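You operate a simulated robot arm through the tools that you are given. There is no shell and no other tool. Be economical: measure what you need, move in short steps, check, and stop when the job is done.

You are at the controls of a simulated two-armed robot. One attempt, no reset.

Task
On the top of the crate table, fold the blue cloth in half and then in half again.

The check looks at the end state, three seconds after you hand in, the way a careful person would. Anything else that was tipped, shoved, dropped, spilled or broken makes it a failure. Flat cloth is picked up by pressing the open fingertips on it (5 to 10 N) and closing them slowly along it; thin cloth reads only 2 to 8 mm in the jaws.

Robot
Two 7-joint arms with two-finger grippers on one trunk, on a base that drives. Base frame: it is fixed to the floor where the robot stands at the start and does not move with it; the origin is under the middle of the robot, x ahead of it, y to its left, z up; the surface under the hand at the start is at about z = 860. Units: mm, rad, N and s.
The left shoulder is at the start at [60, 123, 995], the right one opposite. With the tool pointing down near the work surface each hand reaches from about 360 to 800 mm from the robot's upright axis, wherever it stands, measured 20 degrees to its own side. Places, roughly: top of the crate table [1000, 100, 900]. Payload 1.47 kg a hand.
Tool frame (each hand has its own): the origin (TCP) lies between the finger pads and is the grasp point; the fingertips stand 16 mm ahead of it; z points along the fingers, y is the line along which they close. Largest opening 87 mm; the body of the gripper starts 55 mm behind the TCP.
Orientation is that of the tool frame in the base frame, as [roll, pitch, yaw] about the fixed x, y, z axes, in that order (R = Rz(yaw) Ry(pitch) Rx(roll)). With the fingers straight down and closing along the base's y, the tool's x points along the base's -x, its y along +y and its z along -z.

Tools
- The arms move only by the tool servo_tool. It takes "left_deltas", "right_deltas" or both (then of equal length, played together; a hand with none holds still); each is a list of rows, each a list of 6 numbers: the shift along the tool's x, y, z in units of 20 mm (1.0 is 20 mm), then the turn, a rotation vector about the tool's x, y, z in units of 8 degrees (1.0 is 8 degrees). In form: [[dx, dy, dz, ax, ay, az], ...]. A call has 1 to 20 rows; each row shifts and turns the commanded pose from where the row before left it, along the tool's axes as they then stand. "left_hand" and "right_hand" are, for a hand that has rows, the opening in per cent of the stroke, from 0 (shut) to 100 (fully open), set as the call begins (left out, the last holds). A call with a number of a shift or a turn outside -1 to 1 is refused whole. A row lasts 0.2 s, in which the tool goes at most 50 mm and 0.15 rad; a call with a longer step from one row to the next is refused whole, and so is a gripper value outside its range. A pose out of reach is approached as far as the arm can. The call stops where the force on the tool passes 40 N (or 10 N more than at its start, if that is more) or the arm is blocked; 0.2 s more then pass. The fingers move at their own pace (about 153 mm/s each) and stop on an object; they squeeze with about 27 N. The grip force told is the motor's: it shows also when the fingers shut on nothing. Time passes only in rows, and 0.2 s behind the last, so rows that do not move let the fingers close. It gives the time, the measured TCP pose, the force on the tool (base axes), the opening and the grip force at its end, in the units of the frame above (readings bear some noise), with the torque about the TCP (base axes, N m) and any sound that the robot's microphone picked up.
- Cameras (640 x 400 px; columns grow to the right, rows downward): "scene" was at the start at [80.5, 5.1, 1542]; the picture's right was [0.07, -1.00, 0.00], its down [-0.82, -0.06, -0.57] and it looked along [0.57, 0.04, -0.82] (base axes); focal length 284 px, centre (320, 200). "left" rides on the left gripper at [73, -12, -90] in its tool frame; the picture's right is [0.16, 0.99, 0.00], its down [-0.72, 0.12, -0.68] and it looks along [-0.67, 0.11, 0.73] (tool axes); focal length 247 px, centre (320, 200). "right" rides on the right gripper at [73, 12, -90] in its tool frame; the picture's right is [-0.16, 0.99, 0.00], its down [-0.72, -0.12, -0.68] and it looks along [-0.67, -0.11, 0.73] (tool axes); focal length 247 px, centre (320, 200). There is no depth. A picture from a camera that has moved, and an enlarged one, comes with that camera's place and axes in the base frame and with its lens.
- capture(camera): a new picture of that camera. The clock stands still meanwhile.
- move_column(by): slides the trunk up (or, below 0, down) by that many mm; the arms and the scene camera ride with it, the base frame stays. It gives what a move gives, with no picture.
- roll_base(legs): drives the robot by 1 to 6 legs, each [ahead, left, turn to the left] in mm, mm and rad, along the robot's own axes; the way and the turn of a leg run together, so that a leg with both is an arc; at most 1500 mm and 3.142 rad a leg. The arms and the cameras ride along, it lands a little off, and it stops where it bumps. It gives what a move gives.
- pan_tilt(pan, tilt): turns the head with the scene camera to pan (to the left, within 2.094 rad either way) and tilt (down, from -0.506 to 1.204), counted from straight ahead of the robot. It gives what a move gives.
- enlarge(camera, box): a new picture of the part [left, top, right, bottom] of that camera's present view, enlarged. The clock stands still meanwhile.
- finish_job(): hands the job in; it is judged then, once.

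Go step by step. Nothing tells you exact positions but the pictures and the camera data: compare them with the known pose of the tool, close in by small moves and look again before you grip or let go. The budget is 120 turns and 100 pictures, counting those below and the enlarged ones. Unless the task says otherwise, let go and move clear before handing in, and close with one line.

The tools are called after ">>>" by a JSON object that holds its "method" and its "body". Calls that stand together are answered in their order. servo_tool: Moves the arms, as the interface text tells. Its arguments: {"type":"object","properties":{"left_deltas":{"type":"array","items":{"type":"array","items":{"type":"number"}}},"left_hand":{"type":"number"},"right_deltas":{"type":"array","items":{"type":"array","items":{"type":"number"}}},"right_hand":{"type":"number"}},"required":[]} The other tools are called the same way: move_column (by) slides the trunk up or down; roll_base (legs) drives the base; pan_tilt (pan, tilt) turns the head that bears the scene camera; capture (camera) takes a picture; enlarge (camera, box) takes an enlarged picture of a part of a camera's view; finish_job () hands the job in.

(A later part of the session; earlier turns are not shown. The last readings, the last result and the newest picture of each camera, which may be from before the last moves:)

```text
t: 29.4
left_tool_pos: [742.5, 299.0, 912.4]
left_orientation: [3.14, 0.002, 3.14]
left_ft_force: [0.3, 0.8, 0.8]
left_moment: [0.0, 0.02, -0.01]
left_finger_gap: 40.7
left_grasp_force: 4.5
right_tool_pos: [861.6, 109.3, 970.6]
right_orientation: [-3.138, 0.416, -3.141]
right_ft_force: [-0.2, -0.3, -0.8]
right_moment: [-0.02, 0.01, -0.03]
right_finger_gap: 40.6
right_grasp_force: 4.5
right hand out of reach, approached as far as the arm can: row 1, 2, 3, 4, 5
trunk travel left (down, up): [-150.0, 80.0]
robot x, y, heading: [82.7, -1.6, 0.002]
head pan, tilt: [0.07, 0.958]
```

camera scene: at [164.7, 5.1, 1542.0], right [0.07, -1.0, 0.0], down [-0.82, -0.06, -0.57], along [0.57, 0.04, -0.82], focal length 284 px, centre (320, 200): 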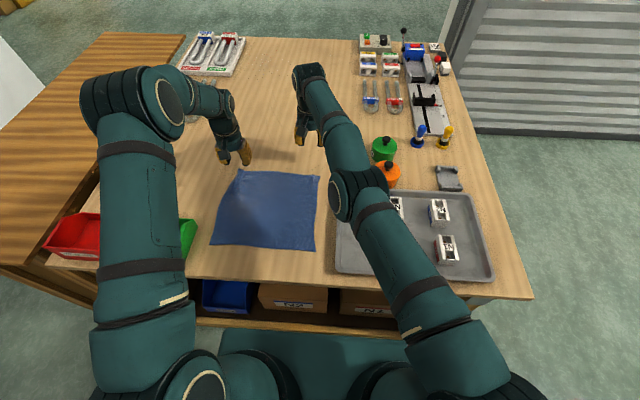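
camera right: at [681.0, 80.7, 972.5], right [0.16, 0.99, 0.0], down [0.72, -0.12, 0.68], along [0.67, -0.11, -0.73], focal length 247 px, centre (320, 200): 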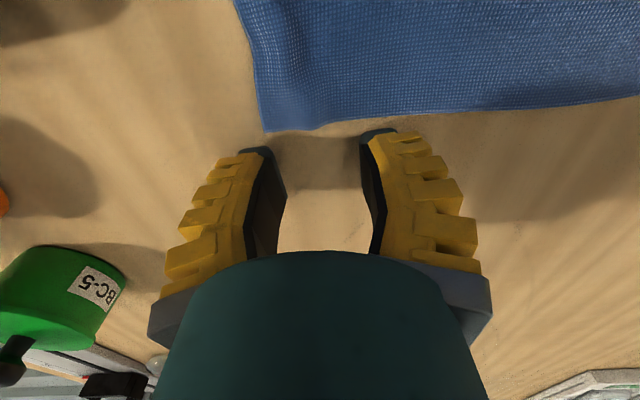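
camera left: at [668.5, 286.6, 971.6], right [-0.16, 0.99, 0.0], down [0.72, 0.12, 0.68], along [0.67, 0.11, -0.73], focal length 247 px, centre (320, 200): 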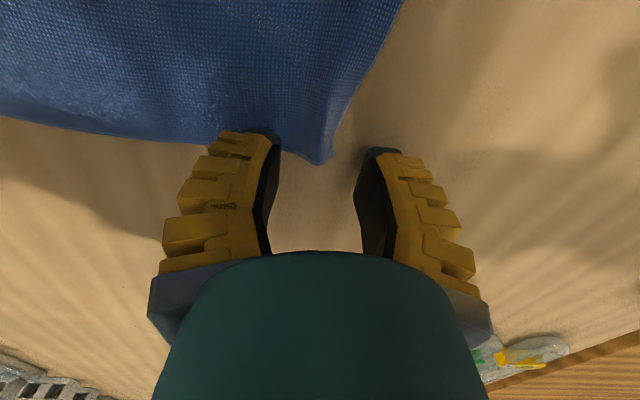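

>>> {"method": "servo_tool", "body": {"right_deltas": [[0, 0, 0, 0, 1, 0], [0, 0, 0, 0, 1, 0], [0, 0, 0, 0, 1, 0], [0, -1, -1, 0, 0, 0], [0, -1, -1, 0, 0, 0], [0, -1, -1, 0, 0, 0], [0, -1, -1, 0, 0, 0], [0, -1, -1, 0, 0, 0], [1, 0, 0, 0, 0, 0], [1, 0, 0, 0, 0, 0], [1, 0, 0, 0, 0, 0], [1, 0, 0, 0, 0, 0], [0, 0, 0, 0, 0, 0]]}}

>>> {"method": "capture", "body": {"camera": "scene"}}

```text
t: 32.2
left_tool_pos: [742.2, 299.3, 912.0]
left_orientation: [3.141, 0.001, 3.142]
left_ft_force: [-0.5, 0.8, 0.0]
left_moment: [0.01, -0.01, 0.02]
left_finger_gap: 40.4
left_grasp_force: 4.6
right_tool_pos: [821.7, 6.9, 1075.5]
right_orientation: [-3.141, 0.066, 3.14]
right_ft_force: [-0.1, -0.1, 0.5]
right_moment: [0.02, -0.03, -0.03]
right_finger_gap: 40.6
right_grasp_force: 4.2
right hand out of reach, approached as far as the arm can: row 1, 2, 3, 4, 5, 6, 7, 8, 9, 10, 11, 12
trunk travel left (down, up): [-150.0, 80.0]
robot x, y, heading: [85.9, -0.4, 0.005]
head pan, tilt: [0.07, 0.958]
```

```text
70 pictures are left
camera scene: at [164.6, 5.0, 1542.0], right [0.07, -1.0, 0.0], down [-0.82, -0.06, -0.57], along [0.57, 0.04, -0.82], focal length 284 px, centre (320, 200)
```

scene: 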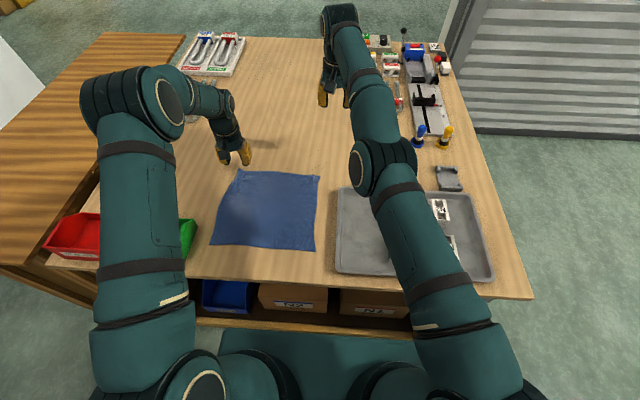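

The arm slides along its reach sphere but doesn't bend. Large steps may ask too much elbow speed near the singularity, so I'll try many tiny inward rows.

>>> {"method": "servo_tool", "body": {"right_deltas": [[0.05, 0, 0, 0, 0, 0], [0.05, 0, 0, 0, 0, 0], [0.05, 0, 0, 0, 0, 0], [0.05, 0, 0, 0, 0, 0], [0.05, 0, 0, 0, 0, 0], [0.05, 0, 0, 0, 0, 0], [0.1, 0, 0, 0, 0, 0], [0.1, 0, 0, 0, 0, 0], [0.1, 0, 0, 0, 0, 0], [0.1, 0, 0, 0, 0, 0], [0.2, 0, 0, 0, 0, 0], [0.2, 0, 0, 0, 0, 0], [0.2, 0, 0, 0, 0, 0], [0.2, 0, 0, 0, 0, 0], [0.3, 0, 0, 0, 0, 0], [0.3, 0, 0, 0, 0, 0], [0.3, 0, 0, 0, 0, 0], [0.3, 0, 0, 0, 0, 0], [0, 0, 0, 0, 0, 0]]}}

```text
t: 36.2
left_tool_pos: [742.3, 298.4, 912.9]
left_orientation: [-3.141, 0.0, 3.142]
left_ft_force: [-0.7, 0.0, -0.3]
left_moment: [-0.02, 0.01, -0.03]
left_finger_gap: 40.5
left_grasp_force: 4.8
right_tool_pos: [821.0, 10.9, 1075.8]
right_orientation: [-3.141, 0.068, -3.14]
right_ft_force: [0.1, 0.5, -0.2]
right_moment: [0.01, -0.04, 0.01]
right_finger_gap: 40.5
right_grasp_force: 4.3
right hand out of reach, approached as far as the arm can: row 4, 7, 9, 11, 12, 13, 14, 15, 16, 17, 18
trunk travel left (down, up): [-150.0, 80.0]
robot x, y, heading: [82.7, 1.0, -0.001]
head pan, tilt: [0.07, 0.958]
```

>>> {"method": "servo_tool", "body": {"right_deltas": [[0, 0, 0, 0, -1, 0], [0, 0, 0, 0, -1, 0], [0, 0, 0, 0, -1, 0], [0, 0, 0, 0, -1, 0], [0, 0, 0, 0, -1, 0], [0.4, 0, -0.4, 0, 0, 0], [0.4, 0, -0.4, 0, 0, 0], [0.4, 0, -0.4, 0, 0, 0], [0.4, 0, -0.4, 0, 0, 0], [0.4, 0, -0.4, 0, 0, 0], [0.4, 0, -0.4, 0, 0, 0], [0.4, 0, -0.4, 0, 0, 0], [0.4, 0, -0.4, 0, 0, 0], [0, 0, 0, 0, 0, 0]]}}

>>> {"method": "capture", "body": {"camera": "scene"}}

```text
t: 39.2
left_tool_pos: [741.4, 298.4, 913.6]
left_orientation: [3.14, -0.001, 3.141]
left_ft_force: [-0.4, 0.2, -0.3]
left_moment: [0.0, 0.01, 0.0]
left_finger_gap: 40.8
left_grasp_force: 4.5
right_tool_pos: [922.8, 75.6, 1106.7]
right_orientation: [-3.141, 0.765, 3.141]
right_ft_force: [0.4, 0.8, 0.0]
right_moment: [0.0, -0.02, 0.01]
right_finger_gap: 41.0
right_grasp_force: 4.6
right hand out of reach, approached as far as the arm can: row 1, 2, 3, 4, 5, 6, 7, 8, 9, 10, 11, 12, 13
trunk travel left (down, up): [-150.0, 80.0]
robot x, y, heading: [81.4, -0.1, -0.006]
head pan, tilt: [0.07, 0.958]
```

```text
69 pictures are left
camera scene: at [164.6, 5.0, 1542.0], right [0.07, -1.0, 0.0], down [-0.82, -0.06, -0.57], along [0.57, 0.04, -0.82], focal length 284 px, centre (320, 200)
```

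scene: 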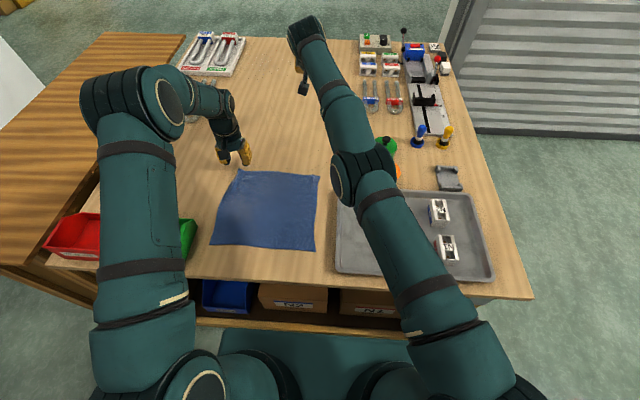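

The arm is fully straight, and I had been pulling up rather than straight towards the shoulder. Now I'll pull exactly along the arm.

>>> {"method": "servo_tool", "body": {"right_deltas": [[0.1, -0.03, -0.04, 0, 0, 0], [0.1, -0.03, -0.04, 0, 0, 0], [0.2, -0.06, -0.08, 0, 0, 0], [0.2, -0.06, -0.08, 0, 0, 0], [0.3, -0.1, -0.12, 0, 0, 0], [0.4, -0.12, -0.15, 0, 0, 0], [0.5, -0.15, -0.2, 0, 0, 0], [0.6, -0.18, -0.24, 0, 0, 0], [0.8, -0.25, -0.3, 0, 0, 0], [0.8, -0.25, -0.3, 0, 0, 0], [0.8, -0.25, -0.3, 0, 0, 0], [0.8, -0.25, -0.3, 0, 0, 0], [0.8, -0.25, -0.3, 0, 0, 0], [0, 0, 0, 0, 0, 0]]}}

```text
t: 42.2
left_tool_pos: [742.8, 298.0, 912.8]
left_orientation: [-3.141, 0.0, -3.141]
left_ft_force: [-0.4, 0.0, -1.2]
left_moment: [0.02, -0.02, -0.01]
left_finger_gap: 41.0
left_grasp_force: 4.5
right_tool_pos: [922.9, 84.2, 1081.6]
right_orientation: [-3.141, 0.764, 3.14]
right_ft_force: [1.5, 0.8, 0.5]
right_moment: [0.02, -0.01, 0.0]
right_finger_gap: 40.9
right_grasp_force: 4.5
right hand out of reach, approached as far as the arm can: row 2, 3, 4, 5, 6, 7, 8, 9, 10, 11, 12, 13
trunk travel left (down, up): [-150.0, 80.0]
robot x, y, heading: [87.0, -2.0, -0.003]
head pan, tilt: [0.07, 0.958]
```

Only the first tiny row was accepted. I'll use 20 uniformly tiny rows.

>>> {"method": "servo_tool", "body": {"right_deltas": [[0.03, -0.01, -0.012, 0, 0, 0], [0.03, -0.01, -0.012, 0, 0, 0], [0.03, -0.01, -0.012, 0, 0, 0], [0.03, -0.01, -0.012, 0, 0, 0], [0.03, -0.01, -0.012, 0, 0, 0], [0.03, -0.01, -0.012, 0, 0, 0], [0.03, -0.01, -0.012, 0, 0, 0], [0.03, -0.01, -0.012, 0, 0, 0], [0.03, -0.01, -0.012, 0, 0, 0], [0.03, -0.01, -0.012, 0, 0, 0], [0.03, -0.01, -0.012, 0, 0, 0], [0.03, -0.01, -0.012, 0, 0, 0], [0.03, -0.01, -0.012, 0, 0, 0], [0.03, -0.01, -0.012, 0, 0, 0], [0.03, -0.01, -0.012, 0, 0, 0], [0.03, -0.01, -0.012, 0, 0, 0], [0.03, -0.01, -0.012, 0, 0, 0], [0.03, -0.01, -0.012, 0, 0, 0], [0.03, -0.01, -0.012, 0, 0, 0], [0.03, -0.01, -0.012, 0, 0, 0]]}}

```text
t: 46.4
left_tool_pos: [742.3, 298.0, 913.5]
left_orientation: [3.141, 0.0, 3.141]
left_ft_force: [-0.3, 0.1, -0.4]
left_moment: [0.02, 0.04, 0.0]
left_finger_gap: 40.5
left_grasp_force: 4.4
right_tool_pos: [923.4, 84.3, 1079.2]
right_orientation: [-3.139, 0.766, -3.138]
right_ft_force: [-0.2, 0.4, 0.4]
right_moment: [0.01, 0.0, -0.03]
right_finger_gap: 40.7
right_grasp_force: 3.9
right hand out of reach, approached as far as the arm can: row 5, 10, 15
trunk travel left (down, up): [-150.0, 80.0]
robot x, y, heading: [86.4, 1.4, 0.002]
head pan, tilt: [0.07, 0.958]
```

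The tiny rows gave no real motion, so the elbow really is locked straight. A downward sweep should make it flex, and the table under the hand is empty there.

>>> {"method": "servo_tool", "body": {"right_deltas": [[0.69, 0, 0.72, 0, 0, 0], [0.69, 0, 0.72, 0, 0, 0], [0.69, 0, 0.72, 0, 0, 0], [0.69, 0, 0.72, 0, 0, 0], [0.69, 0, 0.72, 0, 0, 0], [0.9, 0, 0.4, 0, 0, 0], [0.9, 0, 0.0, 0, 0, 0], [0.7, 0, -0.7, 0, 0, 0], [0.7, 0, -0.7, 0, 0, 0], [0.7, 0, -0.7, 0, 0, 0], [0, 0, 0, 0, 0, 0]]}}

```text
t: 48.8
left_tool_pos: [741.6, 299.6, 912.6]
left_orientation: [-3.141, 0.001, 3.14]
left_ft_force: [0.7, 0.5, 0.2]
left_moment: [0.01, 0.02, -0.01]
left_finger_gap: 40.7
left_grasp_force: 5.0
right_tool_pos: [909.7, 113.7, 941.8]
right_orientation: [-3.139, 0.765, 3.141]
right_ft_force: [0.4, -0.3, -0.5]
right_moment: [-0.01, 0.0, 0.01]
right_finger_gap: 40.6
right_grasp_force: 3.8
right hand out of reach, approached as far as the arm can: row 1, 6, 7, 8, 9, 10
trunk travel left (down, up): [-150.0, 80.0]
robot x, y, heading: [83.7, -0.4, 0.002]
head pan, tilt: [0.07, 0.958]
```

>>> {"method": "servo_tool", "body": {"right_deltas": [[0, -1, 0, 0, 0, 0], [0, -1, 0, 0, 0, 0], [0, -1, -0.3, 0, 0, 0], [0, -1, -0.3, 0, 0, 0], [0, -1, -0.3, 0, 0, 0], [0, -1, -0.3, 0, 0, 0], [0, 0, 0, 0, 0, 0]]}}

>>> {"method": "enlarge", "body": {"camera": "scene", "box": [240, 0, 560, 400]}}

```text
t: 50.4
left_tool_pos: [742.1, 299.8, 912.3]
left_orientation: [3.141, 0.0, 3.14]
left_ft_force: [-0.3, -0.9, 0.8]
left_moment: [0.02, 0.0, 0.04]
left_finger_gap: 40.8
left_grasp_force: 3.7
right_tool_pos: [948.1, 14.5, 955.3]
right_orientation: [-3.14, 0.764, -3.141]
right_ft_force: [0.5, 0.7, -0.5]
right_moment: [-0.02, 0.04, 0.02]
right_finger_gap: 40.8
right_grasp_force: 4.8
right hand out of reach, approached as far as the arm can: row 1, 2, 3, 4, 5, 6
trunk travel left (down, up): [-150.0, 80.0]
robot x, y, heading: [85.5, 2.3, 0.001]
head pan, tilt: [0.07, 0.958]
```

```text
1.00 times, centred on (400, 200) of scene (not enlarged: the box is as wide or as high as the picture)
camera zoom: at [164.5, 5.3, 1542.0], right [0.07, -1.0, 0.0], down [-0.82, -0.06, -0.57], along [0.57, 0.04, -0.82], focal length 284 px, centre (240, 200)
```

zoom: 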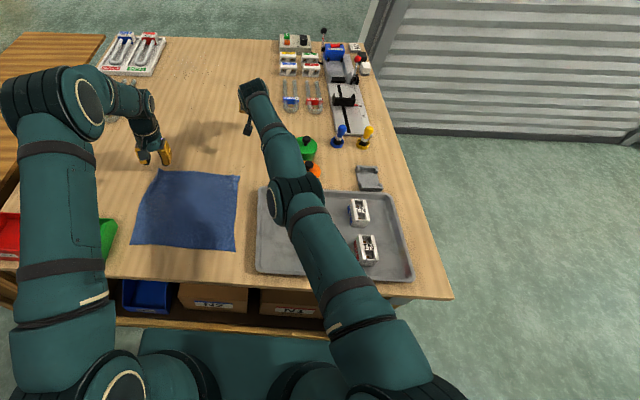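

Downward moves did work, because they flex the elbow. I'll swing the hand high along its sphere, where the horizontal reach is shorter, then descend inside it.

>>> {"method": "servo_tool", "body": {"right_deltas": [[-0.2, -0.2, -0.95, 0, 0, 0], [-0.2, -0.2, -0.95, 0, 0, 0], [-0.2, -0.2, -0.95, 0, 0, 0], [-0.2, -0.2, -0.95, 0, 0, 0], [-0.2, -0.2, -0.95, 0, 0, 0], [-0.2, -0.2, -0.95, 0, 0, 0], [-0.2, -0.2, -0.95, 0, 0, 0], [-0.2, -0.2, -0.95, 0, 0, 0], [-0.2, -0.2, -0.95, 0, 0, 0], [-0.2, -0.2, -0.95, 0, 0, 0], [-0.2, -0.2, -0.95, 0, 0, 0], [-0.2, -0.2, -0.95, 0, 0, 0], [-0.2, -0.2, -0.95, 0, 0, 0], [-0.2, -0.2, -0.95, 0, 0, 0], [0, 0, 0, 0, 0, 0]]}}

```text
t: 53.6
left_tool_pos: [742.2, 298.8, 912.5]
left_orientation: [3.14, 0.0, -3.141]
left_ft_force: [-0.7, 0.4, 0.2]
left_moment: [-0.03, 0.0, -0.01]
left_finger_gap: 41.0
left_grasp_force: 4.7
right_tool_pos: [931.4, -6.9, 1195.3]
right_orientation: [-3.14, 0.762, -3.141]
right_ft_force: [0.2, 0.7, -0.3]
right_moment: [-0.03, -0.02, -0.01]
right_finger_gap: 40.7
right_grasp_force: 3.9
right hand out of reach, approached as far as the arm can: row 1, 2, 3, 4, 5, 6, 7, 8, 9, 10, 11, 12, 13, 14
trunk travel left (down, up): [-150.0, 80.0]
robot x, y, heading: [81.2, -1.4, 0.002]
head pan, tilt: [0.07, 0.958]
```

>>> {"method": "servo_tool", "body": {"right_deltas": [[0.69, 0, 0.72, 0, 0, 0], [0.69, 0, 0.72, 0, 0, 0], [0.8, 0, 0.5, 0, 0, 0], [0.8, 0, 0.5, 0, 0, 0], [0.9, 0, 0.3, 0, 0, 0], [0.9, 0, 0.3, 0, 0, 0], [0.95, 0, 0.1, 0, 0, 0], [0.95, 0, 0.1, 0, 0, 0], [0.95, 0, 0, 0, 0, 0], [0.95, 0, 0, 0, 0, 0], [0, 0, 0, 0, 0, 0]]}}

```text
t: 56.0
left_tool_pos: [740.9, 299.7, 912.3]
left_orientation: [3.141, 0.001, 3.141]
left_ft_force: [0.2, 0.5, -0.5]
left_moment: [0.02, -0.03, -0.01]
left_finger_gap: 40.6
left_grasp_force: 4.1
right_tool_pos: [949.1, 20.3, 1042.6]
right_orientation: [-3.139, 0.764, -3.141]
right_ft_force: [-0.3, 0.3, -0.7]
right_moment: [-0.01, 0.02, 0.0]
right_finger_gap: 40.7
right_grasp_force: 4.5
right hand out of reach, approached as far as the arm can: row 1, 2, 3, 4, 5, 6, 7, 8, 9, 10
trunk travel left (down, up): [-150.0, 80.0]
robot x, y, heading: [83.9, -2.5, 0.001]
head pan, tilt: [0.07, 0.958]
```

The hand stays locked on a sphere about the shoulder, so the elbow is exactly straight. I'll force it by turning the wrist back to its limit, high above the table, so the elbow has to help.

>>> {"method": "servo_tool", "body": {"right_deltas": [[0, 0, 0, 0, 1, 0], [0, 0, 0, 0, 1, 0], [0, 0, 0, 0, 1, 0], [0, 0, 0, 0, 1, 0], [0, 0, 0, 0, 1, 0], [0, 0, 0, 0, 1, 0], [0, 0, 0, 0, 1, 0], [0, 0, 0, 0, 1, 0], [0, 0, 0, 0, 1, 0], [0, 0, 0, 0, 1, 0], [0, 0, 0, 0, 1, 0], [0, 0, 0, 0, 1, 0], [0, 0, 0, 0, 1, 0], [0, 0, 0, 0, 1, 0]]}}

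>>> {"method": "capture", "body": {"camera": "scene"}}

```text
t: 59.0
left_tool_pos: [743.0, 299.3, 913.0]
left_orientation: [-3.141, -0.001, 3.141]
left_ft_force: [0.4, -0.3, -0.6]
left_moment: [-0.02, 0.01, 0.01]
left_finger_gap: 40.6
left_grasp_force: 4.1
right_tool_pos: [752.6, -50.1, 1045.0]
right_orientation: [-3.141, -0.422, 3.141]
right_ft_force: [-0.5, -0.1, -0.6]
right_moment: [0.03, -0.02, 0.01]
right_finger_gap: 40.7
right_grasp_force: 4.5
right hand out of reach, approached as far as the arm can: row 1, 2, 3, 4, 5, 6, 7, 8, 9, 10, 11, 12, 13, 14
trunk travel left (down, up): [-150.0, 80.0]
robot x, y, heading: [81.2, -2.1, -0.001]
head pan, tilt: [0.07, 0.958]
```

```text
67 pictures are left
camera scene: at [164.5, 5.1, 1542.1], right [0.07, -1.0, 0.0], down [-0.82, -0.06, -0.57], along [0.57, 0.04, -0.82], focal length 284 px, centre (320, 200)
```

scene: 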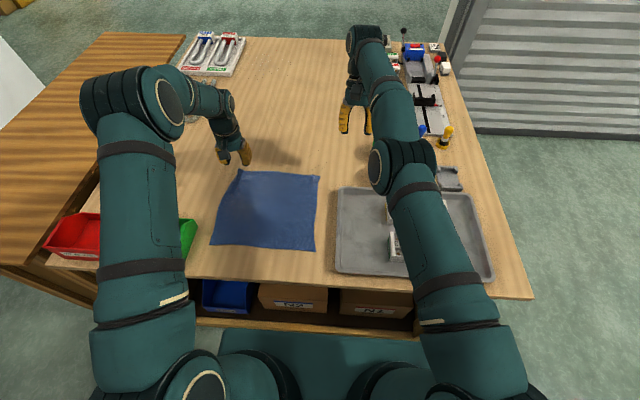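

The wrist stopped at −24° and the elbow looks slightly kinked. I'll try pulling straight back now.

>>> {"method": "servo_tool", "body": {"right_deltas": [[0.9, 0, 0.4, 0, 0, 0], [0.9, 0, 0.4, 0, 0, 0], [0.9, 0, 0.4, 0, 0, 0], [0.9, 0, 0.4, 0, 0, 0], [0.9, 0, 0.4, 0, 0, 0], [0.9, 0, 0.4, 0, 0, 0], [0, 0, 0, 0, 0, 0]]}}

```text
t: 60.6
left_tool_pos: [742.8, 299.5, 913.4]
left_orientation: [3.141, 0.0, -3.141]
left_ft_force: [-0.3, -0.8, 0.0]
left_moment: [-0.01, -0.02, -0.02]
left_finger_gap: 40.7
left_grasp_force: 4.1
right_tool_pos: [751.5, -46.6, 1046.2]
right_orientation: [-3.141, -0.421, 3.141]
right_ft_force: [-0.8, 0.4, 0.2]
right_moment: [-0.02, 0.0, -0.02]
right_finger_gap: 40.7
right_grasp_force: 4.1
right hand out of reach, approached as far as the arm can: row 1, 2, 3, 4, 5, 6
trunk travel left (down, up): [-150.0, 80.0]
robot x, y, heading: [85.0, -1.1, -0.002]
head pan, tilt: [0.07, 0.958]
```

>>> {"method": "servo_tool", "body": {"right_deltas": [[0, 0, 0, 0, 1, 0], [0, 0, 0, 0, 1, 0], [0, 0, 0, 0, 1, 0], [0, 0, 0, 0, 1, 0], [0, 0, 0, 0, 1, 0], [0, 0, 0, 0, 1, 0], [0, 0, 0, 0, 1, 0], [0, 0, 0, 0, 1, 0], [0, 0, 0, 0, 1, 0], [0, 0, 0, 0, 1, 0], [0, 0, 0, 0, 1, 0], [0, 0, 0, 0, 1, 0], [0, 0, 0, 0, 1, 0], [0, 0, 0, 0, 1, 0], [0, 0, 0, 0, 1, 0], [0, 0, 0, 0, 1, 0]]}}

>>> {"method": "capture", "body": {"camera": "scene"}}

```text
t: 64.0
left_tool_pos: [741.7, 298.2, 912.8]
left_orientation: [3.141, 0.001, -3.141]
left_ft_force: [-0.5, -0.7, -0.4]
left_moment: [-0.02, 0.0, 0.02]
left_finger_gap: 40.7
left_grasp_force: 4.1
right_tool_pos: [752.3, -45.2, 1046.9]
right_orientation: [-3.14, -0.424, -3.141]
right_ft_force: [-0.4, 1.0, 0.5]
right_moment: [0.0, 0.0, 0.02]
right_finger_gap: 40.8
right_grasp_force: 4.0
right hand out of reach, approached as far as the arm can: row 1, 2, 3, 4, 5, 6, 7, 8, 9, 10, 11, 12, 13, 14, 15, 16
trunk travel left (down, up): [-150.0, 80.0]
robot x, y, heading: [85.2, -0.9, -0.003]
head pan, tilt: [0.07, 0.958]
```

```text
66 pictures are left
camera scene: at [164.6, 5.0, 1542.0], right [0.07, -1.0, 0.0], down [-0.82, -0.06, -0.57], along [0.57, 0.04, -0.82], focal length 284 px, centre (320, 200)
```

scene: 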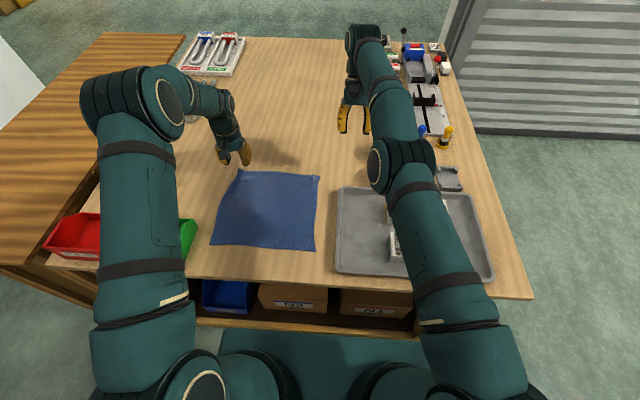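

>>> {"method": "servo_tool", "body": {"right_deltas": [[0, 0, 0, 0, -1, 0], [0, 0, 0, 0, -1, 0], [0, 0, 0, 0, -1, 0], [0, 0, 0, 1, 0, 0], [0, 0, 0, 1, 0, 0], [0, 0, 0, 1, 0, 0], [0, 0, 0, 1, 0, 0], [0, 0, 0, 1, 0, 0], [0.5, 0, 0, 0, 0, 0], [0.5, 0, 0, 0, 0, 0], [0.5, 0, 0, 0, 0, 0], [0, 0, 0, 0, 0, 0]]}}

```text
t: 66.6
left_tool_pos: [741.6, 299.4, 912.5]
left_orientation: [3.14, 0.0, 3.14]
left_ft_force: [1.0, 0.4, 1.2]
left_moment: [0.03, -0.01, -0.04]
left_finger_gap: 40.6
left_grasp_force: 4.7
right_tool_pos: [760.7, -36.7, 1049.5]
right_orientation: [-2.443, -0.004, -3.142]
right_ft_force: [0.0, -0.2, 0.1]
right_moment: [0.01, 0.01, 0.02]
right_finger_gap: 40.7
right_grasp_force: 3.9
right hand out of reach, approached as far as the arm can: row 1, 2, 3, 4, 5, 6, 7, 8
trunk travel left (down, up): [-150.0, 80.0]
robot x, y, heading: [87.9, 1.4, 0.001]
head pan, tilt: [0.07, 0.958]
```

Rolling the hand sideways freed it: the last three inward rows were accepted. I'll continue inward, then roll back.

>>> {"method": "servo_tool", "body": {"right_deltas": [[0.6, 0, 0, 0, 0, 0], [0.7, 0, 0, 0, 0, 0], [0.8, 0, 0, 0, 0, 0], [0.8, 0, 0, 0, 0, 0], [0.8, 0, 0, 0, 0, 0], [0.8, 0, 0, 0, 0, 0], [0.8, 0, 0, 0, 0, 0], [0.8, 0, 0, 0, 0, 0], [0, 0, 0, 0, 0, 0]]}}

```text
t: 68.6
left_tool_pos: [741.3, 298.6, 912.9]
left_orientation: [3.141, 0.0, -3.139]
left_ft_force: [0.1, -0.3, -0.3]
left_moment: [0.0, 0.01, -0.01]
left_finger_gap: 40.5
left_grasp_force: 4.3
right_tool_pos: [639.1, -36.3, 1050.5]
right_orientation: [-2.444, -0.004, -3.141]
right_ft_force: [0.1, -0.7, -0.1]
right_moment: [0.01, 0.01, -0.02]
right_finger_gap: 40.8
right_grasp_force: 3.8
trunk travel left (down, up): [-150.0, 80.0]
robot x, y, heading: [85.1, -0.6, -0.003]
head pan, tilt: [0.07, 0.958]
```

The right arm is free. I'll level the hand and bring it above the far-right corner.

>>> {"method": "servo_tool", "body": {"right_deltas": [[0, 0, 0, -1, 0, 0], [0, 0, 0, -1, 0, 0], [0, 0, 0, -1, 0, 0], [0, 0, 0, -1, 0, 0], [0, 0, 0, -1, 0, 0], [-0.73, 0.75, 0.9, 0, 0, 0], [-0.73, 0.75, 0.9, 0, 0, 0], [-0.73, 0.75, 0.9, 0, 0, 0], [-0.73, 0.75, 0.9, 0, 0, 0], [-0.73, 0.75, 0.9, 0, 0, 0], [-0.73, 0.75, 0.9, 0, 0, 0], [-0.73, 0.75, 0.9, 0, 0, 0], [0, 0, 0, 0, 0, 0]]}}

>>> {"method": "capture", "body": {"camera": "right"}}

>>> {"method": "capture", "body": {"camera": "scene"}}

```text
t: 71.4
left_tool_pos: [741.4, 298.9, 913.6]
left_orientation: [-3.141, -0.001, -3.141]
left_ft_force: [0.8, -0.7, -1.0]
left_moment: [0.0, 0.04, -0.02]
left_finger_gap: 41.0
left_grasp_force: 3.6
right_tool_pos: [741.0, 68.7, 925.2]
right_orientation: [3.14, -0.002, 3.14]
right_ft_force: [-0.2, -0.5, 0.3]
right_moment: [0.04, 0.02, -0.02]
right_finger_gap: 40.7
right_grasp_force: 4.5
trunk travel left (down, up): [-150.0, 80.0]
robot x, y, heading: [89.3, 2.0, 0.003]
head pan, tilt: [0.07, 0.958]
```

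```text
65 pictures are left
camera right: at [668.2, 81.9, 1012.2], right [0.16, 0.99, 0.0], down [0.73, -0.12, 0.68], along [0.67, -0.11, -0.74], focal length 247 px, centre (320, 200)
```

right: 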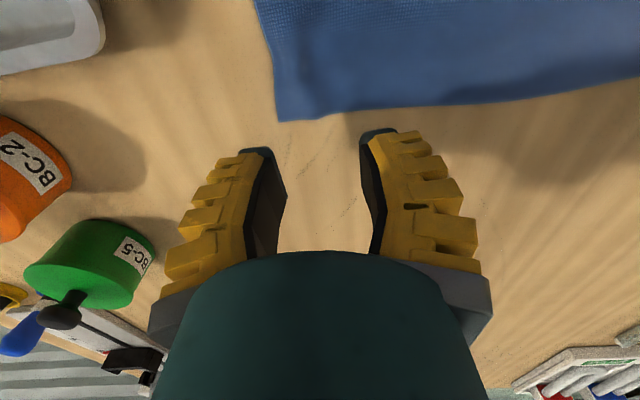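

```text
64 pictures are left
camera scene: at [164.1, 4.7, 1542.1], right [0.07, -1.0, 0.0], down [-0.82, -0.06, -0.58], along [0.57, 0.04, -0.82], focal length 284 px, centre (320, 200)
```

scene: 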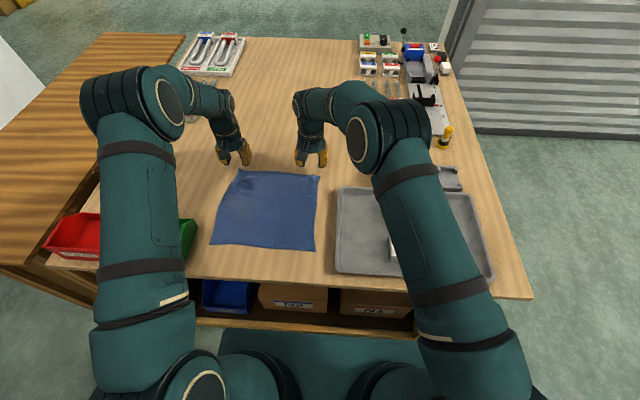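

The right elbow is nicely bent now. I'll lower both hands to just above the edge.

>>> {"method": "servo_tool", "body": {"left_deltas": [[0, 0, 0.5, 0, 0, 0], [0, 0, 0.5, 0, 0, 0], [0, 0, 0.5, 0, 0, 0], [0, 0, 0.2, 0, 0, 0], [0, 0, 0.05, 0, 0, 0], [0, 0, 0, 0, 0, 0]], "right_deltas": [[0, 0, 0.6, 0, 0, 0], [0, 0, 0.6, 0, 0, 0], [0, 0, 0.6, 0, 0, 0], [0, 0, 0.4, 0, 0, 0], [0, 0, 0.1, 0, 0, 0], [0, 0, 0, 0, 0, 0]]}}

```text
t: 72.8
left_tool_pos: [742.5, 299.4, 878.2]
left_orientation: [3.142, 0.0, 3.141]
left_ft_force: [-0.4, 0.1, 0.8]
left_moment: [-0.06, 0.02, 0.0]
left_finger_gap: 40.8
left_grasp_force: 4.6
right_tool_pos: [740.3, 69.3, 878.8]
right_orientation: [-3.141, -0.004, 3.141]
right_ft_force: [-0.4, 0.1, -0.5]
right_moment: [0.01, 0.02, -0.01]
right_finger_gap: 40.4
right_grasp_force: 4.3
trunk travel left (down, up): [-150.0, 80.0]
robot x, y, heading: [82.4, 2.5, 0.0]
head pan, tilt: [0.07, 0.958]
```

>>> {"method": "servo_tool", "body": {"left_deltas": [[0, 0, 0.1, 0, 0, 0], [0, 0, 0.06, 0, 0, 0], [0, 0, 0, 0, 0, 0]], "right_deltas": [[0, 0, 0.1, 0, 0, 0], [0, 0, 0.08, 0, 0, 0], [0, 0, 0, 0, 0, 0]]}}

```text
t: 73.6
left_tool_pos: [741.0, 297.6, 875.5]
left_orientation: [3.142, 0.004, 3.141]
left_ft_force: [2.4, 0.0, 11.5]
left_moment: [-0.35, 0.05, 0.06]
left_finger_gap: 43.0
left_grasp_force: 5.2
right_tool_pos: [739.9, 69.1, 876.7]
right_orientation: [-3.14, -0.002, 3.141]
right_ft_force: [0.4, -1.9, 6.9]
right_moment: [0.14, 0.04, 0.02]
right_finger_gap: 38.7
right_grasp_force: 3.4
trunk travel left (down, up): [-150.0, 80.0]
robot x, y, heading: [85.6, -1.8, -0.001]
head pan, tilt: [0.07, 0.958]
```

Contact is good, with the left a touch hard, so I'll ease it 1 mm and close in stages.

>>> {"method": "servo_tool", "body": {"left_deltas": [[0, 0, -0.05, 0, 0, 0]], "right_deltas": [[0, 0, 0, 0, 0, 0]], "left_hand": 30, "right_hand": 30}}

>>> {"method": "servo_tool", "body": {"left_deltas": [[0, 0, 0, 0, 0, 0]], "right_deltas": [[0, 0, 0, 0, 0, 0]], "left_hand": 20, "right_hand": 20}}

>>> {"method": "servo_tool", "body": {"left_deltas": [[0, 0, 0, 0, 0, 0]], "right_deltas": [[0, 0, 0, 0, 0, 0]], "left_hand": 11, "right_hand": 11}}

>>> {"method": "capture", "body": {"camera": "left"}}

>>> {"method": "capture", "body": {"camera": "right"}}

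```text
t: 74.0
left_tool_pos: [741.9, 298.1, 877.2]
left_orientation: [3.141, 0.002, 3.138]
left_ft_force: [2.1, -3.0, 11.3]
left_moment: [-0.39, 0.11, 0.06]
left_finger_gap: 35.5
left_grasp_force: 6.8
right_tool_pos: [740.4, 68.7, 877.1]
right_orientation: [3.141, -0.003, 3.14]
right_ft_force: [-0.4, 3.8, 9.3]
right_moment: [0.31, 0.08, -0.03]
right_finger_gap: 29.0
right_grasp_force: 8.5
trunk travel left (down, up): [-150.0, 80.0]
robot x, y, heading: [81.8, 1.0, -0.006]
head pan, tilt: [0.07, 0.958]
```

```text
t: 74.4
left_tool_pos: [740.3, 298.6, 876.9]
left_orientation: [-3.141, 0.002, -3.141]
left_ft_force: [0.2, -5.0, 11.4]
left_moment: [-0.36, 0.13, 0.04]
left_finger_gap: 26.9
left_grasp_force: 6.9
right_tool_pos: [739.6, 68.3, 876.1]
right_orientation: [3.141, -0.003, 3.141]
right_ft_force: [-0.5, -0.7, 8.5]
right_moment: [0.14, 0.05, 0.01]
right_finger_gap: 22.4
right_grasp_force: 5.0
trunk travel left (down, up): [-150.0, 80.0]
robot x, y, heading: [83.5, 2.6, -0.004]
head pan, tilt: [0.07, 0.958]
```

```text
t: 74.8
left_tool_pos: [740.2, 300.0, 875.2]
left_orientation: [3.14, -0.001, -3.141]
left_ft_force: [0.9, 0.1, 5.3]
left_moment: [-0.12, 0.05, 0.03]
left_finger_gap: 14.4
left_grasp_force: 4.7
right_tool_pos: [740.3, 68.8, 875.0]
right_orientation: [-3.139, -0.004, 3.141]
right_ft_force: [0.6, 2.4, 4.9]
right_moment: [0.08, 0.11, -0.02]
right_finger_gap: 12.2
right_grasp_force: 8.1
trunk travel left (down, up): [-150.0, 80.0]
robot x, y, heading: [85.8, -2.0, -0.001]
head pan, tilt: [0.07, 0.958]
```

```text
63 pictures are left
camera left: at [668.1, 287.5, 964.1], right [-0.16, 0.99, 0.0], down [0.72, 0.12, 0.68], along [0.67, 0.11, -0.73], focal length 247 px, centre (320, 200)
```

left: 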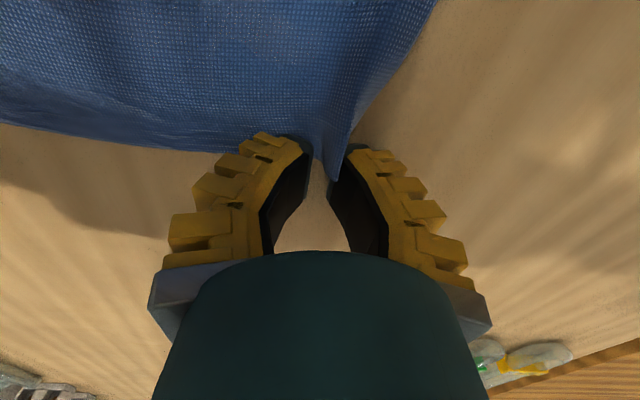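

```text
62 pictures are left
camera right: at [667.8, 82.0, 963.9], right [0.16, 0.99, 0.0], down [0.73, -0.12, 0.68], along [0.67, -0.11, -0.73], focal length 247 px, centre (320, 200)
```

right: 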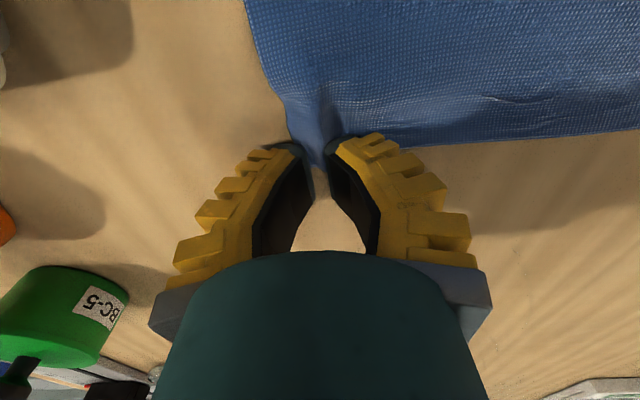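

Small ridges are between both pairs of fingers. I'll close fully and test-lift slightly.

>>> {"method": "servo_tool", "body": {"left_deltas": [[0, 0, 0, 0, 0, 0], [0, 0, 0, 0, 0, 0], [0, 0, 0, 0, 0, 0], [0, 0, -0.5, 0, 0, 0], [0.1, 0, -0.5, 0, 0, 0], [0.1, 0, -0.5, 0, 0, 0], [0, 0, 0, 0, 0, 0]], "right_deltas": [[0, 0, 0, 0, 0, 0], [0, 0, 0, 0, 0, 0], [0, 0, 0, 0, 0, 0], [0, 0, -0.5, 0, 0, 0], [0.1, 0, -0.5, 0, 0, 0], [0.1, 0, -0.5, 0, 0, 0], [0, 0, 0, 0, 0, 0]], "left_hand": 0, "right_hand": 0}}

>>> {"method": "enlarge", "body": {"camera": "scene", "box": [190, 120, 350, 240]}}

>>> {"method": "capture", "body": {"camera": "left"}}

>>> {"method": "capture", "body": {"camera": "right"}}

```text
t: 76.4
left_tool_pos: [737.5, 298.3, 905.3]
left_orientation: [-3.141, -0.001, -3.141]
left_ft_force: [-0.2, -1.6, 0.3]
left_moment: [-0.02, 0.01, 0.03]
left_finger_gap: 0.0
left_grasp_force: 26.9
right_tool_pos: [737.9, 69.3, 904.6]
right_orientation: [-3.141, -0.006, 3.14]
right_ft_force: [-0.1, 1.2, 0.0]
right_moment: [0.03, -0.02, 0.0]
right_finger_gap: 0.0
right_grasp_force: 26.8
trunk travel left (down, up): [-150.0, 80.0]
robot x, y, heading: [83.0, 1.0, -0.002]
head pan, tilt: [0.07, 0.958]
```

```text
3.33 times, centred on (270, 180) of scene
camera zoom: at [164.9, 5.1, 1542.0], right [0.07, -1.0, 0.0], down [-0.82, -0.06, -0.57], along [0.57, 0.04, -0.82], focal length 946 px, centre (487, 267)
```

zoom: 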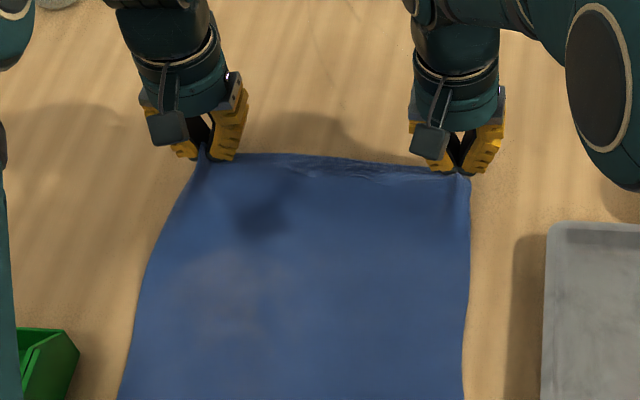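

```text
60 pictures are left
camera left: at [664.9, 286.6, 993.7], right [-0.16, 0.99, 0.0], down [0.72, 0.12, 0.68], along [0.67, 0.11, -0.73], focal length 247 px, centre (320, 200)
```

left: 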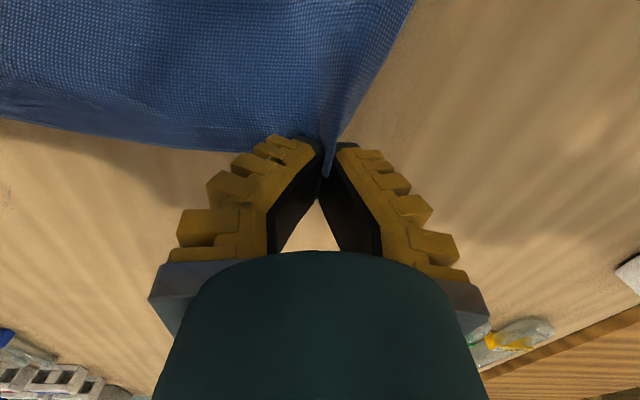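

```text
59 pictures are left
camera right: at [665.0, 82.1, 992.9], right [0.16, 0.99, 0.0], down [0.73, -0.12, 0.68], along [0.67, -0.11, -0.74], focal length 247 px, centre (320, 200)
```

right: 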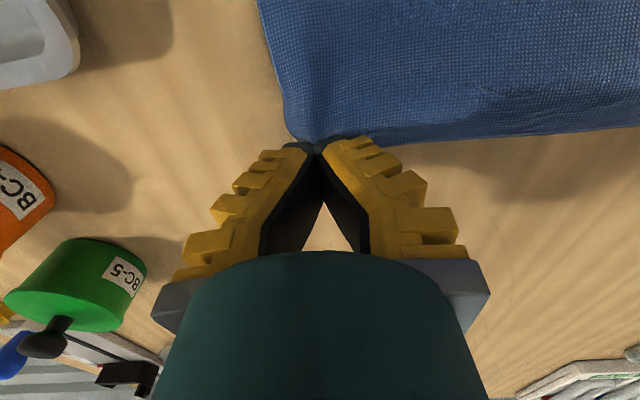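

Both pinches hold only about 10 mm of the edge. I'll carry them up the first half of the arc while tilting to 40°.

>>> {"method": "servo_tool", "body": {"left_deltas": [[0.545, 0, -0.985, 0, -0.5, 0], [0.44, 0, -0.875, 0, -0.5, 0], [0.5, 0, -0.84, 0, -0.5, 0], [0.555, 0, -0.8, 0, -0.5, 0], [0.6, 0, -0.76, 0, -0.5, 0], [0.65, 0, -0.71, 0, -0.5, 0], [0.695, 0, -0.655, 0, -0.5, 0], [0.7, 0, -0.65, 0, -0.5, 0], [0.77, 0, -0.55, 0, -0.5, 0], [0.8, 0, -0.495, 0, -0.5, 0], [0, 0, 0, 0, 0, 0]], "right_deltas": [[0.545, 0, -0.985, 0, -0.5, 0], [0.44, 0, -0.875, 0, -0.5, 0], [0.5, 0, -0.84, 0, -0.5, 0], [0.555, 0, -0.8, 0, -0.5, 0], [0.6, 0, -0.76, 0, -0.5, 0], [0.65, 0, -0.71, 0, -0.5, 0], [0.695, 0, -0.655, 0, -0.5, 0], [0.7, 0, -0.65, 0, -0.5, 0], [0.77, 0, -0.55, 0, -0.5, 0], [0.8, 0, -0.495, 0, -0.5, 0], [0, 0, 0, 0, 0, 0]]}}

>>> {"method": "capture", "body": {"camera": "left"}}

>>> {"method": "capture", "body": {"camera": "right"}}

```text
t: 78.8
left_tool_pos: [582.8, 298.0, 1001.3]
left_orientation: [-3.141, 0.698, 3.14]
left_ft_force: [1.0, -1.2, -0.1]
left_moment: [-0.02, 0.02, 0.02]
left_finger_gap: 0.2
left_grasp_force: 23.2
right_tool_pos: [584.4, 68.8, 1000.0]
right_orientation: [-3.141, 0.694, 3.14]
right_ft_force: [0.4, 0.0, -0.6]
right_moment: [0.05, -0.01, 0.01]
right_finger_gap: 0.0
right_grasp_force: 27.1
trunk travel left (down, up): [-150.0, 80.0]
robot x, y, heading: [88.4, 0.8, -0.002]
head pan, tilt: [0.07, 0.958]
```

```text
58 pictures are left
camera left: at [470.6, 285.7, 1022.5], right [-0.12, 0.99, -0.1], down [0.12, 0.12, 0.99], along [0.99, 0.11, -0.13], focal length 247 px, centre (320, 200)
```

left: 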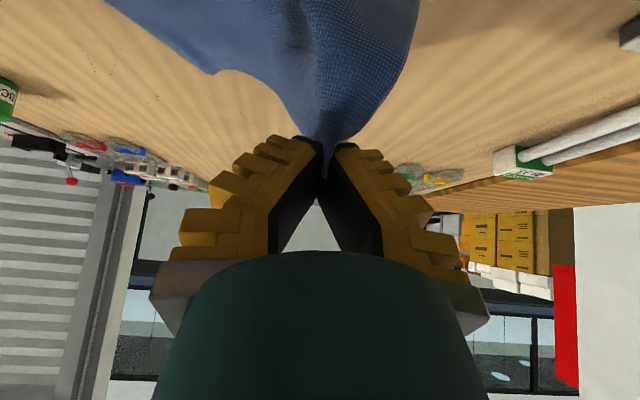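

```text
57 pictures are left
camera right: at [470.8, 81.3, 1022.1], right [0.12, 0.99, 0.1], down [0.12, -0.12, 0.99], along [0.99, -0.11, -0.13], focal length 247 px, centre (320, 200)
```

right: 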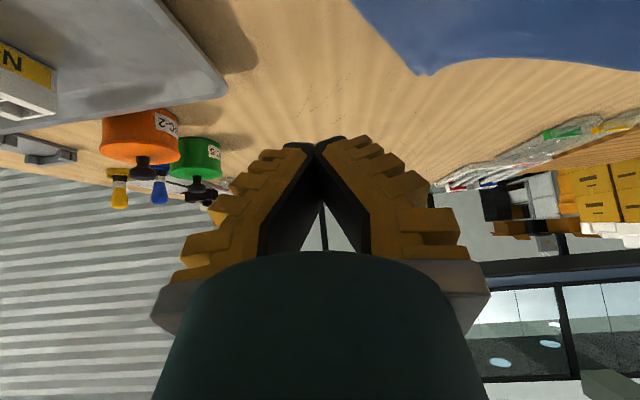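

The right pinch slipped out while the left still holds. I'll reverse the arc and redo the right with a little more overlap.

>>> {"method": "servo_tool", "body": {"left_deltas": [[0, 0, 0, 0, 0.5, 0], [-0.8, 0, 0.495, 0, 0.5, 0], [-0.77, 0, 0.55, 0, 0.5, 0], [-0.7, 0, 0.65, 0, 0.5, 0], [-0.695, 0, 0.655, 0, 0.5, 0], [-0.65, 0, 0.71, 0, 0.5, 0], [-0.6, 0, 0.76, 0, 0.5, 0], [-0.555, 0, 0.8, 0, 0.5, 0], [-0.5, 0, 0.84, 0, 0.5, 0], [-0.44, 0, 0.875, 0, 0.5, 0], [-0.545, 0, 0.985, 0, 0, 0], [0, 0, 0, 0, 0, 0]], "right_deltas": [[0, 0, 0, 0, 0.5, 0], [-0.8, 0, 0.495, 0, 0.5, 0], [-0.77, 0, 0.55, 0, 0.5, 0], [-0.7, 0, 0.65, 0, 0.5, 0], [-0.695, 0, 0.655, 0, 0.5, 0], [-0.65, 0, 0.71, 0, 0.5, 0], [-0.6, 0, 0.76, 0, 0.5, 0], [-0.555, 0, 0.8, 0, 0.5, 0], [-0.5, 0, 0.84, 0, 0.5, 0], [-0.44, 0, 0.875, 0, 0.5, 0], [-0.545, 0, 0.985, 0, 0, 0], [0, 0, 0, 0, 0, 0]], "right_hand": 40}}

>>> {"method": "enlarge", "body": {"camera": "scene", "box": [190, 140, 350, 260]}}

>>> {"method": "capture", "body": {"camera": "right"}}

```text
t: 81.4
left_tool_pos: [737.5, 298.9, 905.0]
left_orientation: [-3.141, 0.001, 3.139]
left_ft_force: [0.4, -0.1, 0.2]
left_moment: [0.03, -0.01, 0.01]
left_finger_gap: 0.0
left_grasp_force: 25.7
right_tool_pos: [735.0, 69.1, 904.7]
right_orientation: [3.141, -0.003, -3.141]
right_ft_force: [-1.0, 0.2, 0.2]
right_moment: [-0.01, -0.03, 0.0]
right_finger_gap: 40.5
right_grasp_force: 4.5
trunk travel left (down, up): [-150.0, 80.0]
robot x, y, heading: [85.7, -0.8, 0.0]
head pan, tilt: [0.07, 0.958]
```

```text
3.33 times, centred on (270, 200) of scene
camera zoom: at [163.9, 4.9, 1542.2], right [0.07, -1.0, 0.0], down [-0.82, -0.06, -0.58], along [0.57, 0.04, -0.82], focal length 946 px, centre (487, 200)
```

zoom: 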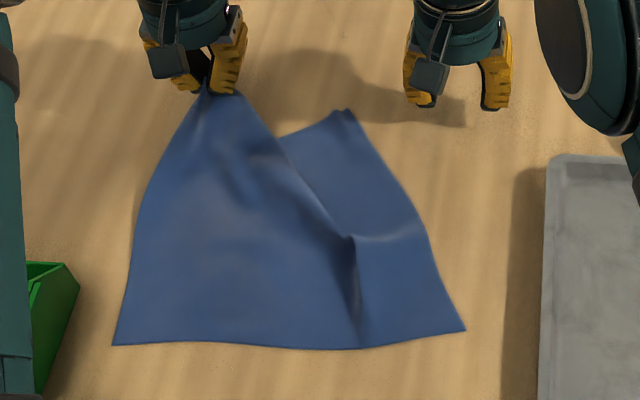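

```text
55 pictures are left
camera right: at [663.7, 81.9, 993.5], right [0.16, 0.99, 0.0], down [0.73, -0.12, 0.68], along [0.67, -0.11, -0.74], focal length 247 px, centre (320, 200)
```

right: 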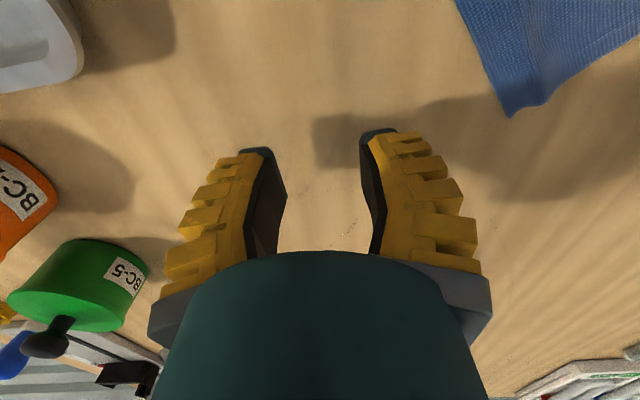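

The right corner lies free at about (734,177) with a small crease. I'll move the right hand over it.

>>> {"method": "servo_tool", "body": {"right_deltas": [[0.05, 0.76, 0, 0, 0, 0], [0.05, 0.76, 0, 0, 0, 0], [0.05, 0.76, 0, 0, 0, 0], [0, 0.76, 0, 0, 0, 0], [0, 0.76, 0, 0, 0, 0], [0, 0.76, 0, 0, 0, 0], [0, 0.76, 0, 0, 0, 0], [0, 0, 0.4, 0, 0, 0], [0, 0, 0.4, 0, 0, 0], [0, 0, 0, 0, 0, 0]], "right_hand": 35}}

>>> {"method": "capture", "body": {"camera": "right"}}

```text
t: 83.6
left_tool_pos: [736.6, 297.0, 906.6]
left_orientation: [3.141, 0.0, -3.141]
left_ft_force: [0.3, 1.2, 0.4]
left_moment: [0.02, -0.02, 0.01]
left_finger_gap: 0.0
left_grasp_force: 28.4
right_tool_pos: [734.0, 174.9, 888.7]
right_orientation: [-3.141, -0.004, -3.142]
right_ft_force: [-0.7, 0.1, -0.1]
right_moment: [0.03, -0.01, -0.02]
right_finger_gap: 37.0
right_grasp_force: 4.6
trunk travel left (down, up): [-150.0, 80.0]
robot x, y, heading: [82.2, 0.2, 0.001]
head pan, tilt: [0.07, 0.958]
```

```text
54 pictures are left
camera right: at [661.8, 188.3, 977.3], right [0.16, 0.99, 0.0], down [0.73, -0.12, 0.68], along [0.67, -0.11, -0.74], focal length 247 px, centre (320, 200)
```

right: 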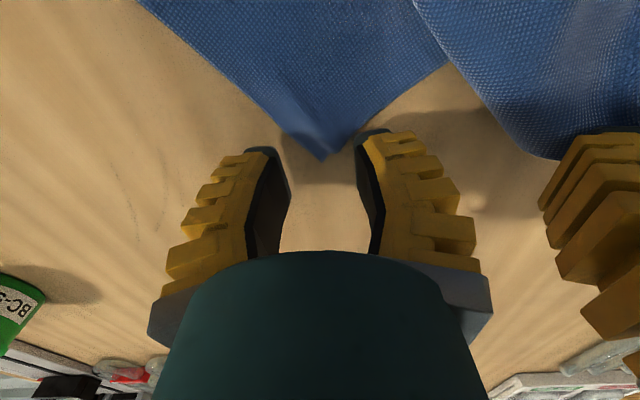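

The corner sits exactly between the fingers. I'll move in 6 mm more, then lower to contact.

>>> {"method": "servo_tool", "body": {"right_deltas": [[0.3, 0.05, 0, 0, 0, 0], [0, 0, 0.3, 0, 0, 0], [0, 0, 0.3, 0, 0, 0], [0, 0, 0.08, 0, 0, 0], [0, 0, 0, 0, 0, 0]]}}

```text
t: 84.8
left_tool_pos: [736.6, 297.8, 906.5]
left_orientation: [-3.141, 0.002, 3.141]
left_ft_force: [0.0, 0.2, -0.2]
left_moment: [-0.01, 0.0, 0.02]
left_finger_gap: 0.0
left_grasp_force: 27.7
right_tool_pos: [728.6, 176.3, 876.3]
right_orientation: [3.141, -0.003, 3.14]
right_ft_force: [-1.1, 0.4, 7.5]
right_moment: [0.24, 0.14, 0.0]
right_finger_gap: 38.2
right_grasp_force: 4.9
trunk travel left (down, up): [-150.0, 80.0]
robot x, y, heading: [83.4, -0.7, -0.002]
head pan, tilt: [0.07, 0.958]
```

>>> {"method": "servo_tool", "body": {"right_deltas": [[0, 0, 0, 0, 0, 0]], "right_hand": 24}}

>>> {"method": "servo_tool", "body": {"right_deltas": [[0, 0, 0.02, 0, 0, 0]], "right_hand": 14}}

>>> {"method": "capture", "body": {"camera": "right"}}

```text
t: 85.2
left_tool_pos: [737.2, 298.1, 906.4]
left_orientation: [3.141, -0.001, -3.141]
left_ft_force: [-0.1, 0.7, 0.1]
left_moment: [0.01, -0.02, -0.01]
left_finger_gap: 0.0
left_grasp_force: 28.3
right_tool_pos: [727.9, 175.3, 875.6]
right_orientation: [-3.139, -0.005, 3.141]
right_ft_force: [-0.3, -0.2, 5.6]
right_moment: [0.23, 0.08, -0.03]
right_finger_gap: 23.7
right_grasp_force: 9.2
trunk travel left (down, up): [-150.0, 80.0]
robot x, y, heading: [84.2, -2.5, -0.002]
head pan, tilt: [0.07, 0.958]
```

```text
t: 85.6
left_tool_pos: [737.7, 297.8, 906.7]
left_orientation: [-3.141, 0.0, 3.141]
left_ft_force: [0.0, 0.1, 1.2]
left_moment: [-0.01, 0.0, 0.0]
left_finger_gap: 0.0
left_grasp_force: 27.3
right_tool_pos: [728.0, 175.6, 873.3]
right_orientation: [3.141, -0.004, -3.142]
right_ft_force: [0.0, -1.4, 5.6]
right_moment: [0.05, 0.06, 0.01]
right_finger_gap: 16.0
right_grasp_force: 3.0
trunk travel left (down, up): [-150.0, 80.0]
robot x, y, heading: [83.9, 1.6, -0.001]
head pan, tilt: [0.07, 0.958]
```

```text
53 pictures are left
camera right: at [655.4, 189.3, 963.6], right [0.16, 0.99, 0.0], down [0.73, -0.12, 0.68], along [0.67, -0.11, -0.74], focal length 247 px, centre (320, 200)
```

right: 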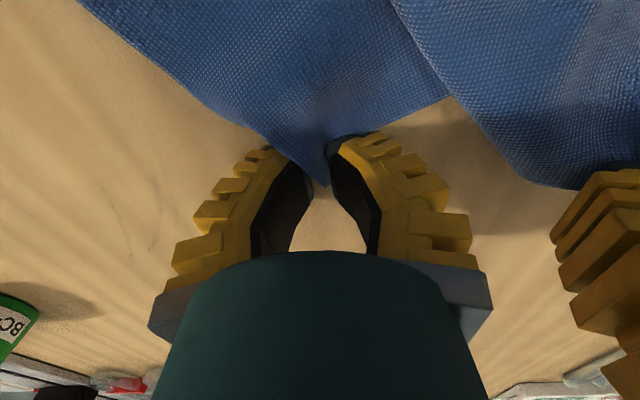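

Cloth is gathering in the jaws. I'll close fully, raise to 905 and check.

>>> {"method": "servo_tool", "body": {"right_deltas": [[0, 0, 0, 0, 0, 0], [0, 0, 0, 0, 0, 0], [0, 0, 0, 0, 0, 0], [0, 0, -0.5, 0, 0, 0], [0, 0, -0.5, 0, 0, 0], [0, 0, -0.5, 0, 0, 0], [0, 0, 0, 0, 0, 0]], "right_hand": 0}}

>>> {"method": "capture", "body": {"camera": "right"}}

```text
t: 87.2
left_tool_pos: [737.4, 297.9, 907.1]
left_orientation: [-3.141, -0.001, -3.141]
left_ft_force: [-0.6, -0.5, 0.7]
left_moment: [0.01, 0.03, 0.01]
left_finger_gap: 0.0
left_grasp_force: 26.9
right_tool_pos: [729.1, 176.4, 904.3]
right_orientation: [3.141, -0.005, 3.141]
right_ft_force: [-0.3, -0.6, 1.5]
right_moment: [-0.01, 0.01, 0.0]
right_finger_gap: 0.2
right_grasp_force: 25.4
trunk travel left (down, up): [-150.0, 80.0]
robot x, y, heading: [82.4, -0.2, 0.005]
head pan, tilt: [0.07, 0.958]
```

```text
52 pictures are left
camera right: at [655.9, 189.3, 993.4], right [0.16, 0.99, 0.0], down [0.73, -0.12, 0.68], along [0.67, -0.11, -0.74], focal length 247 px, centre (320, 200)
```

right: 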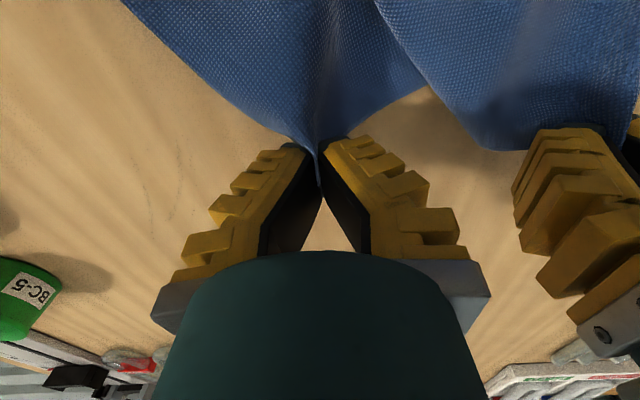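

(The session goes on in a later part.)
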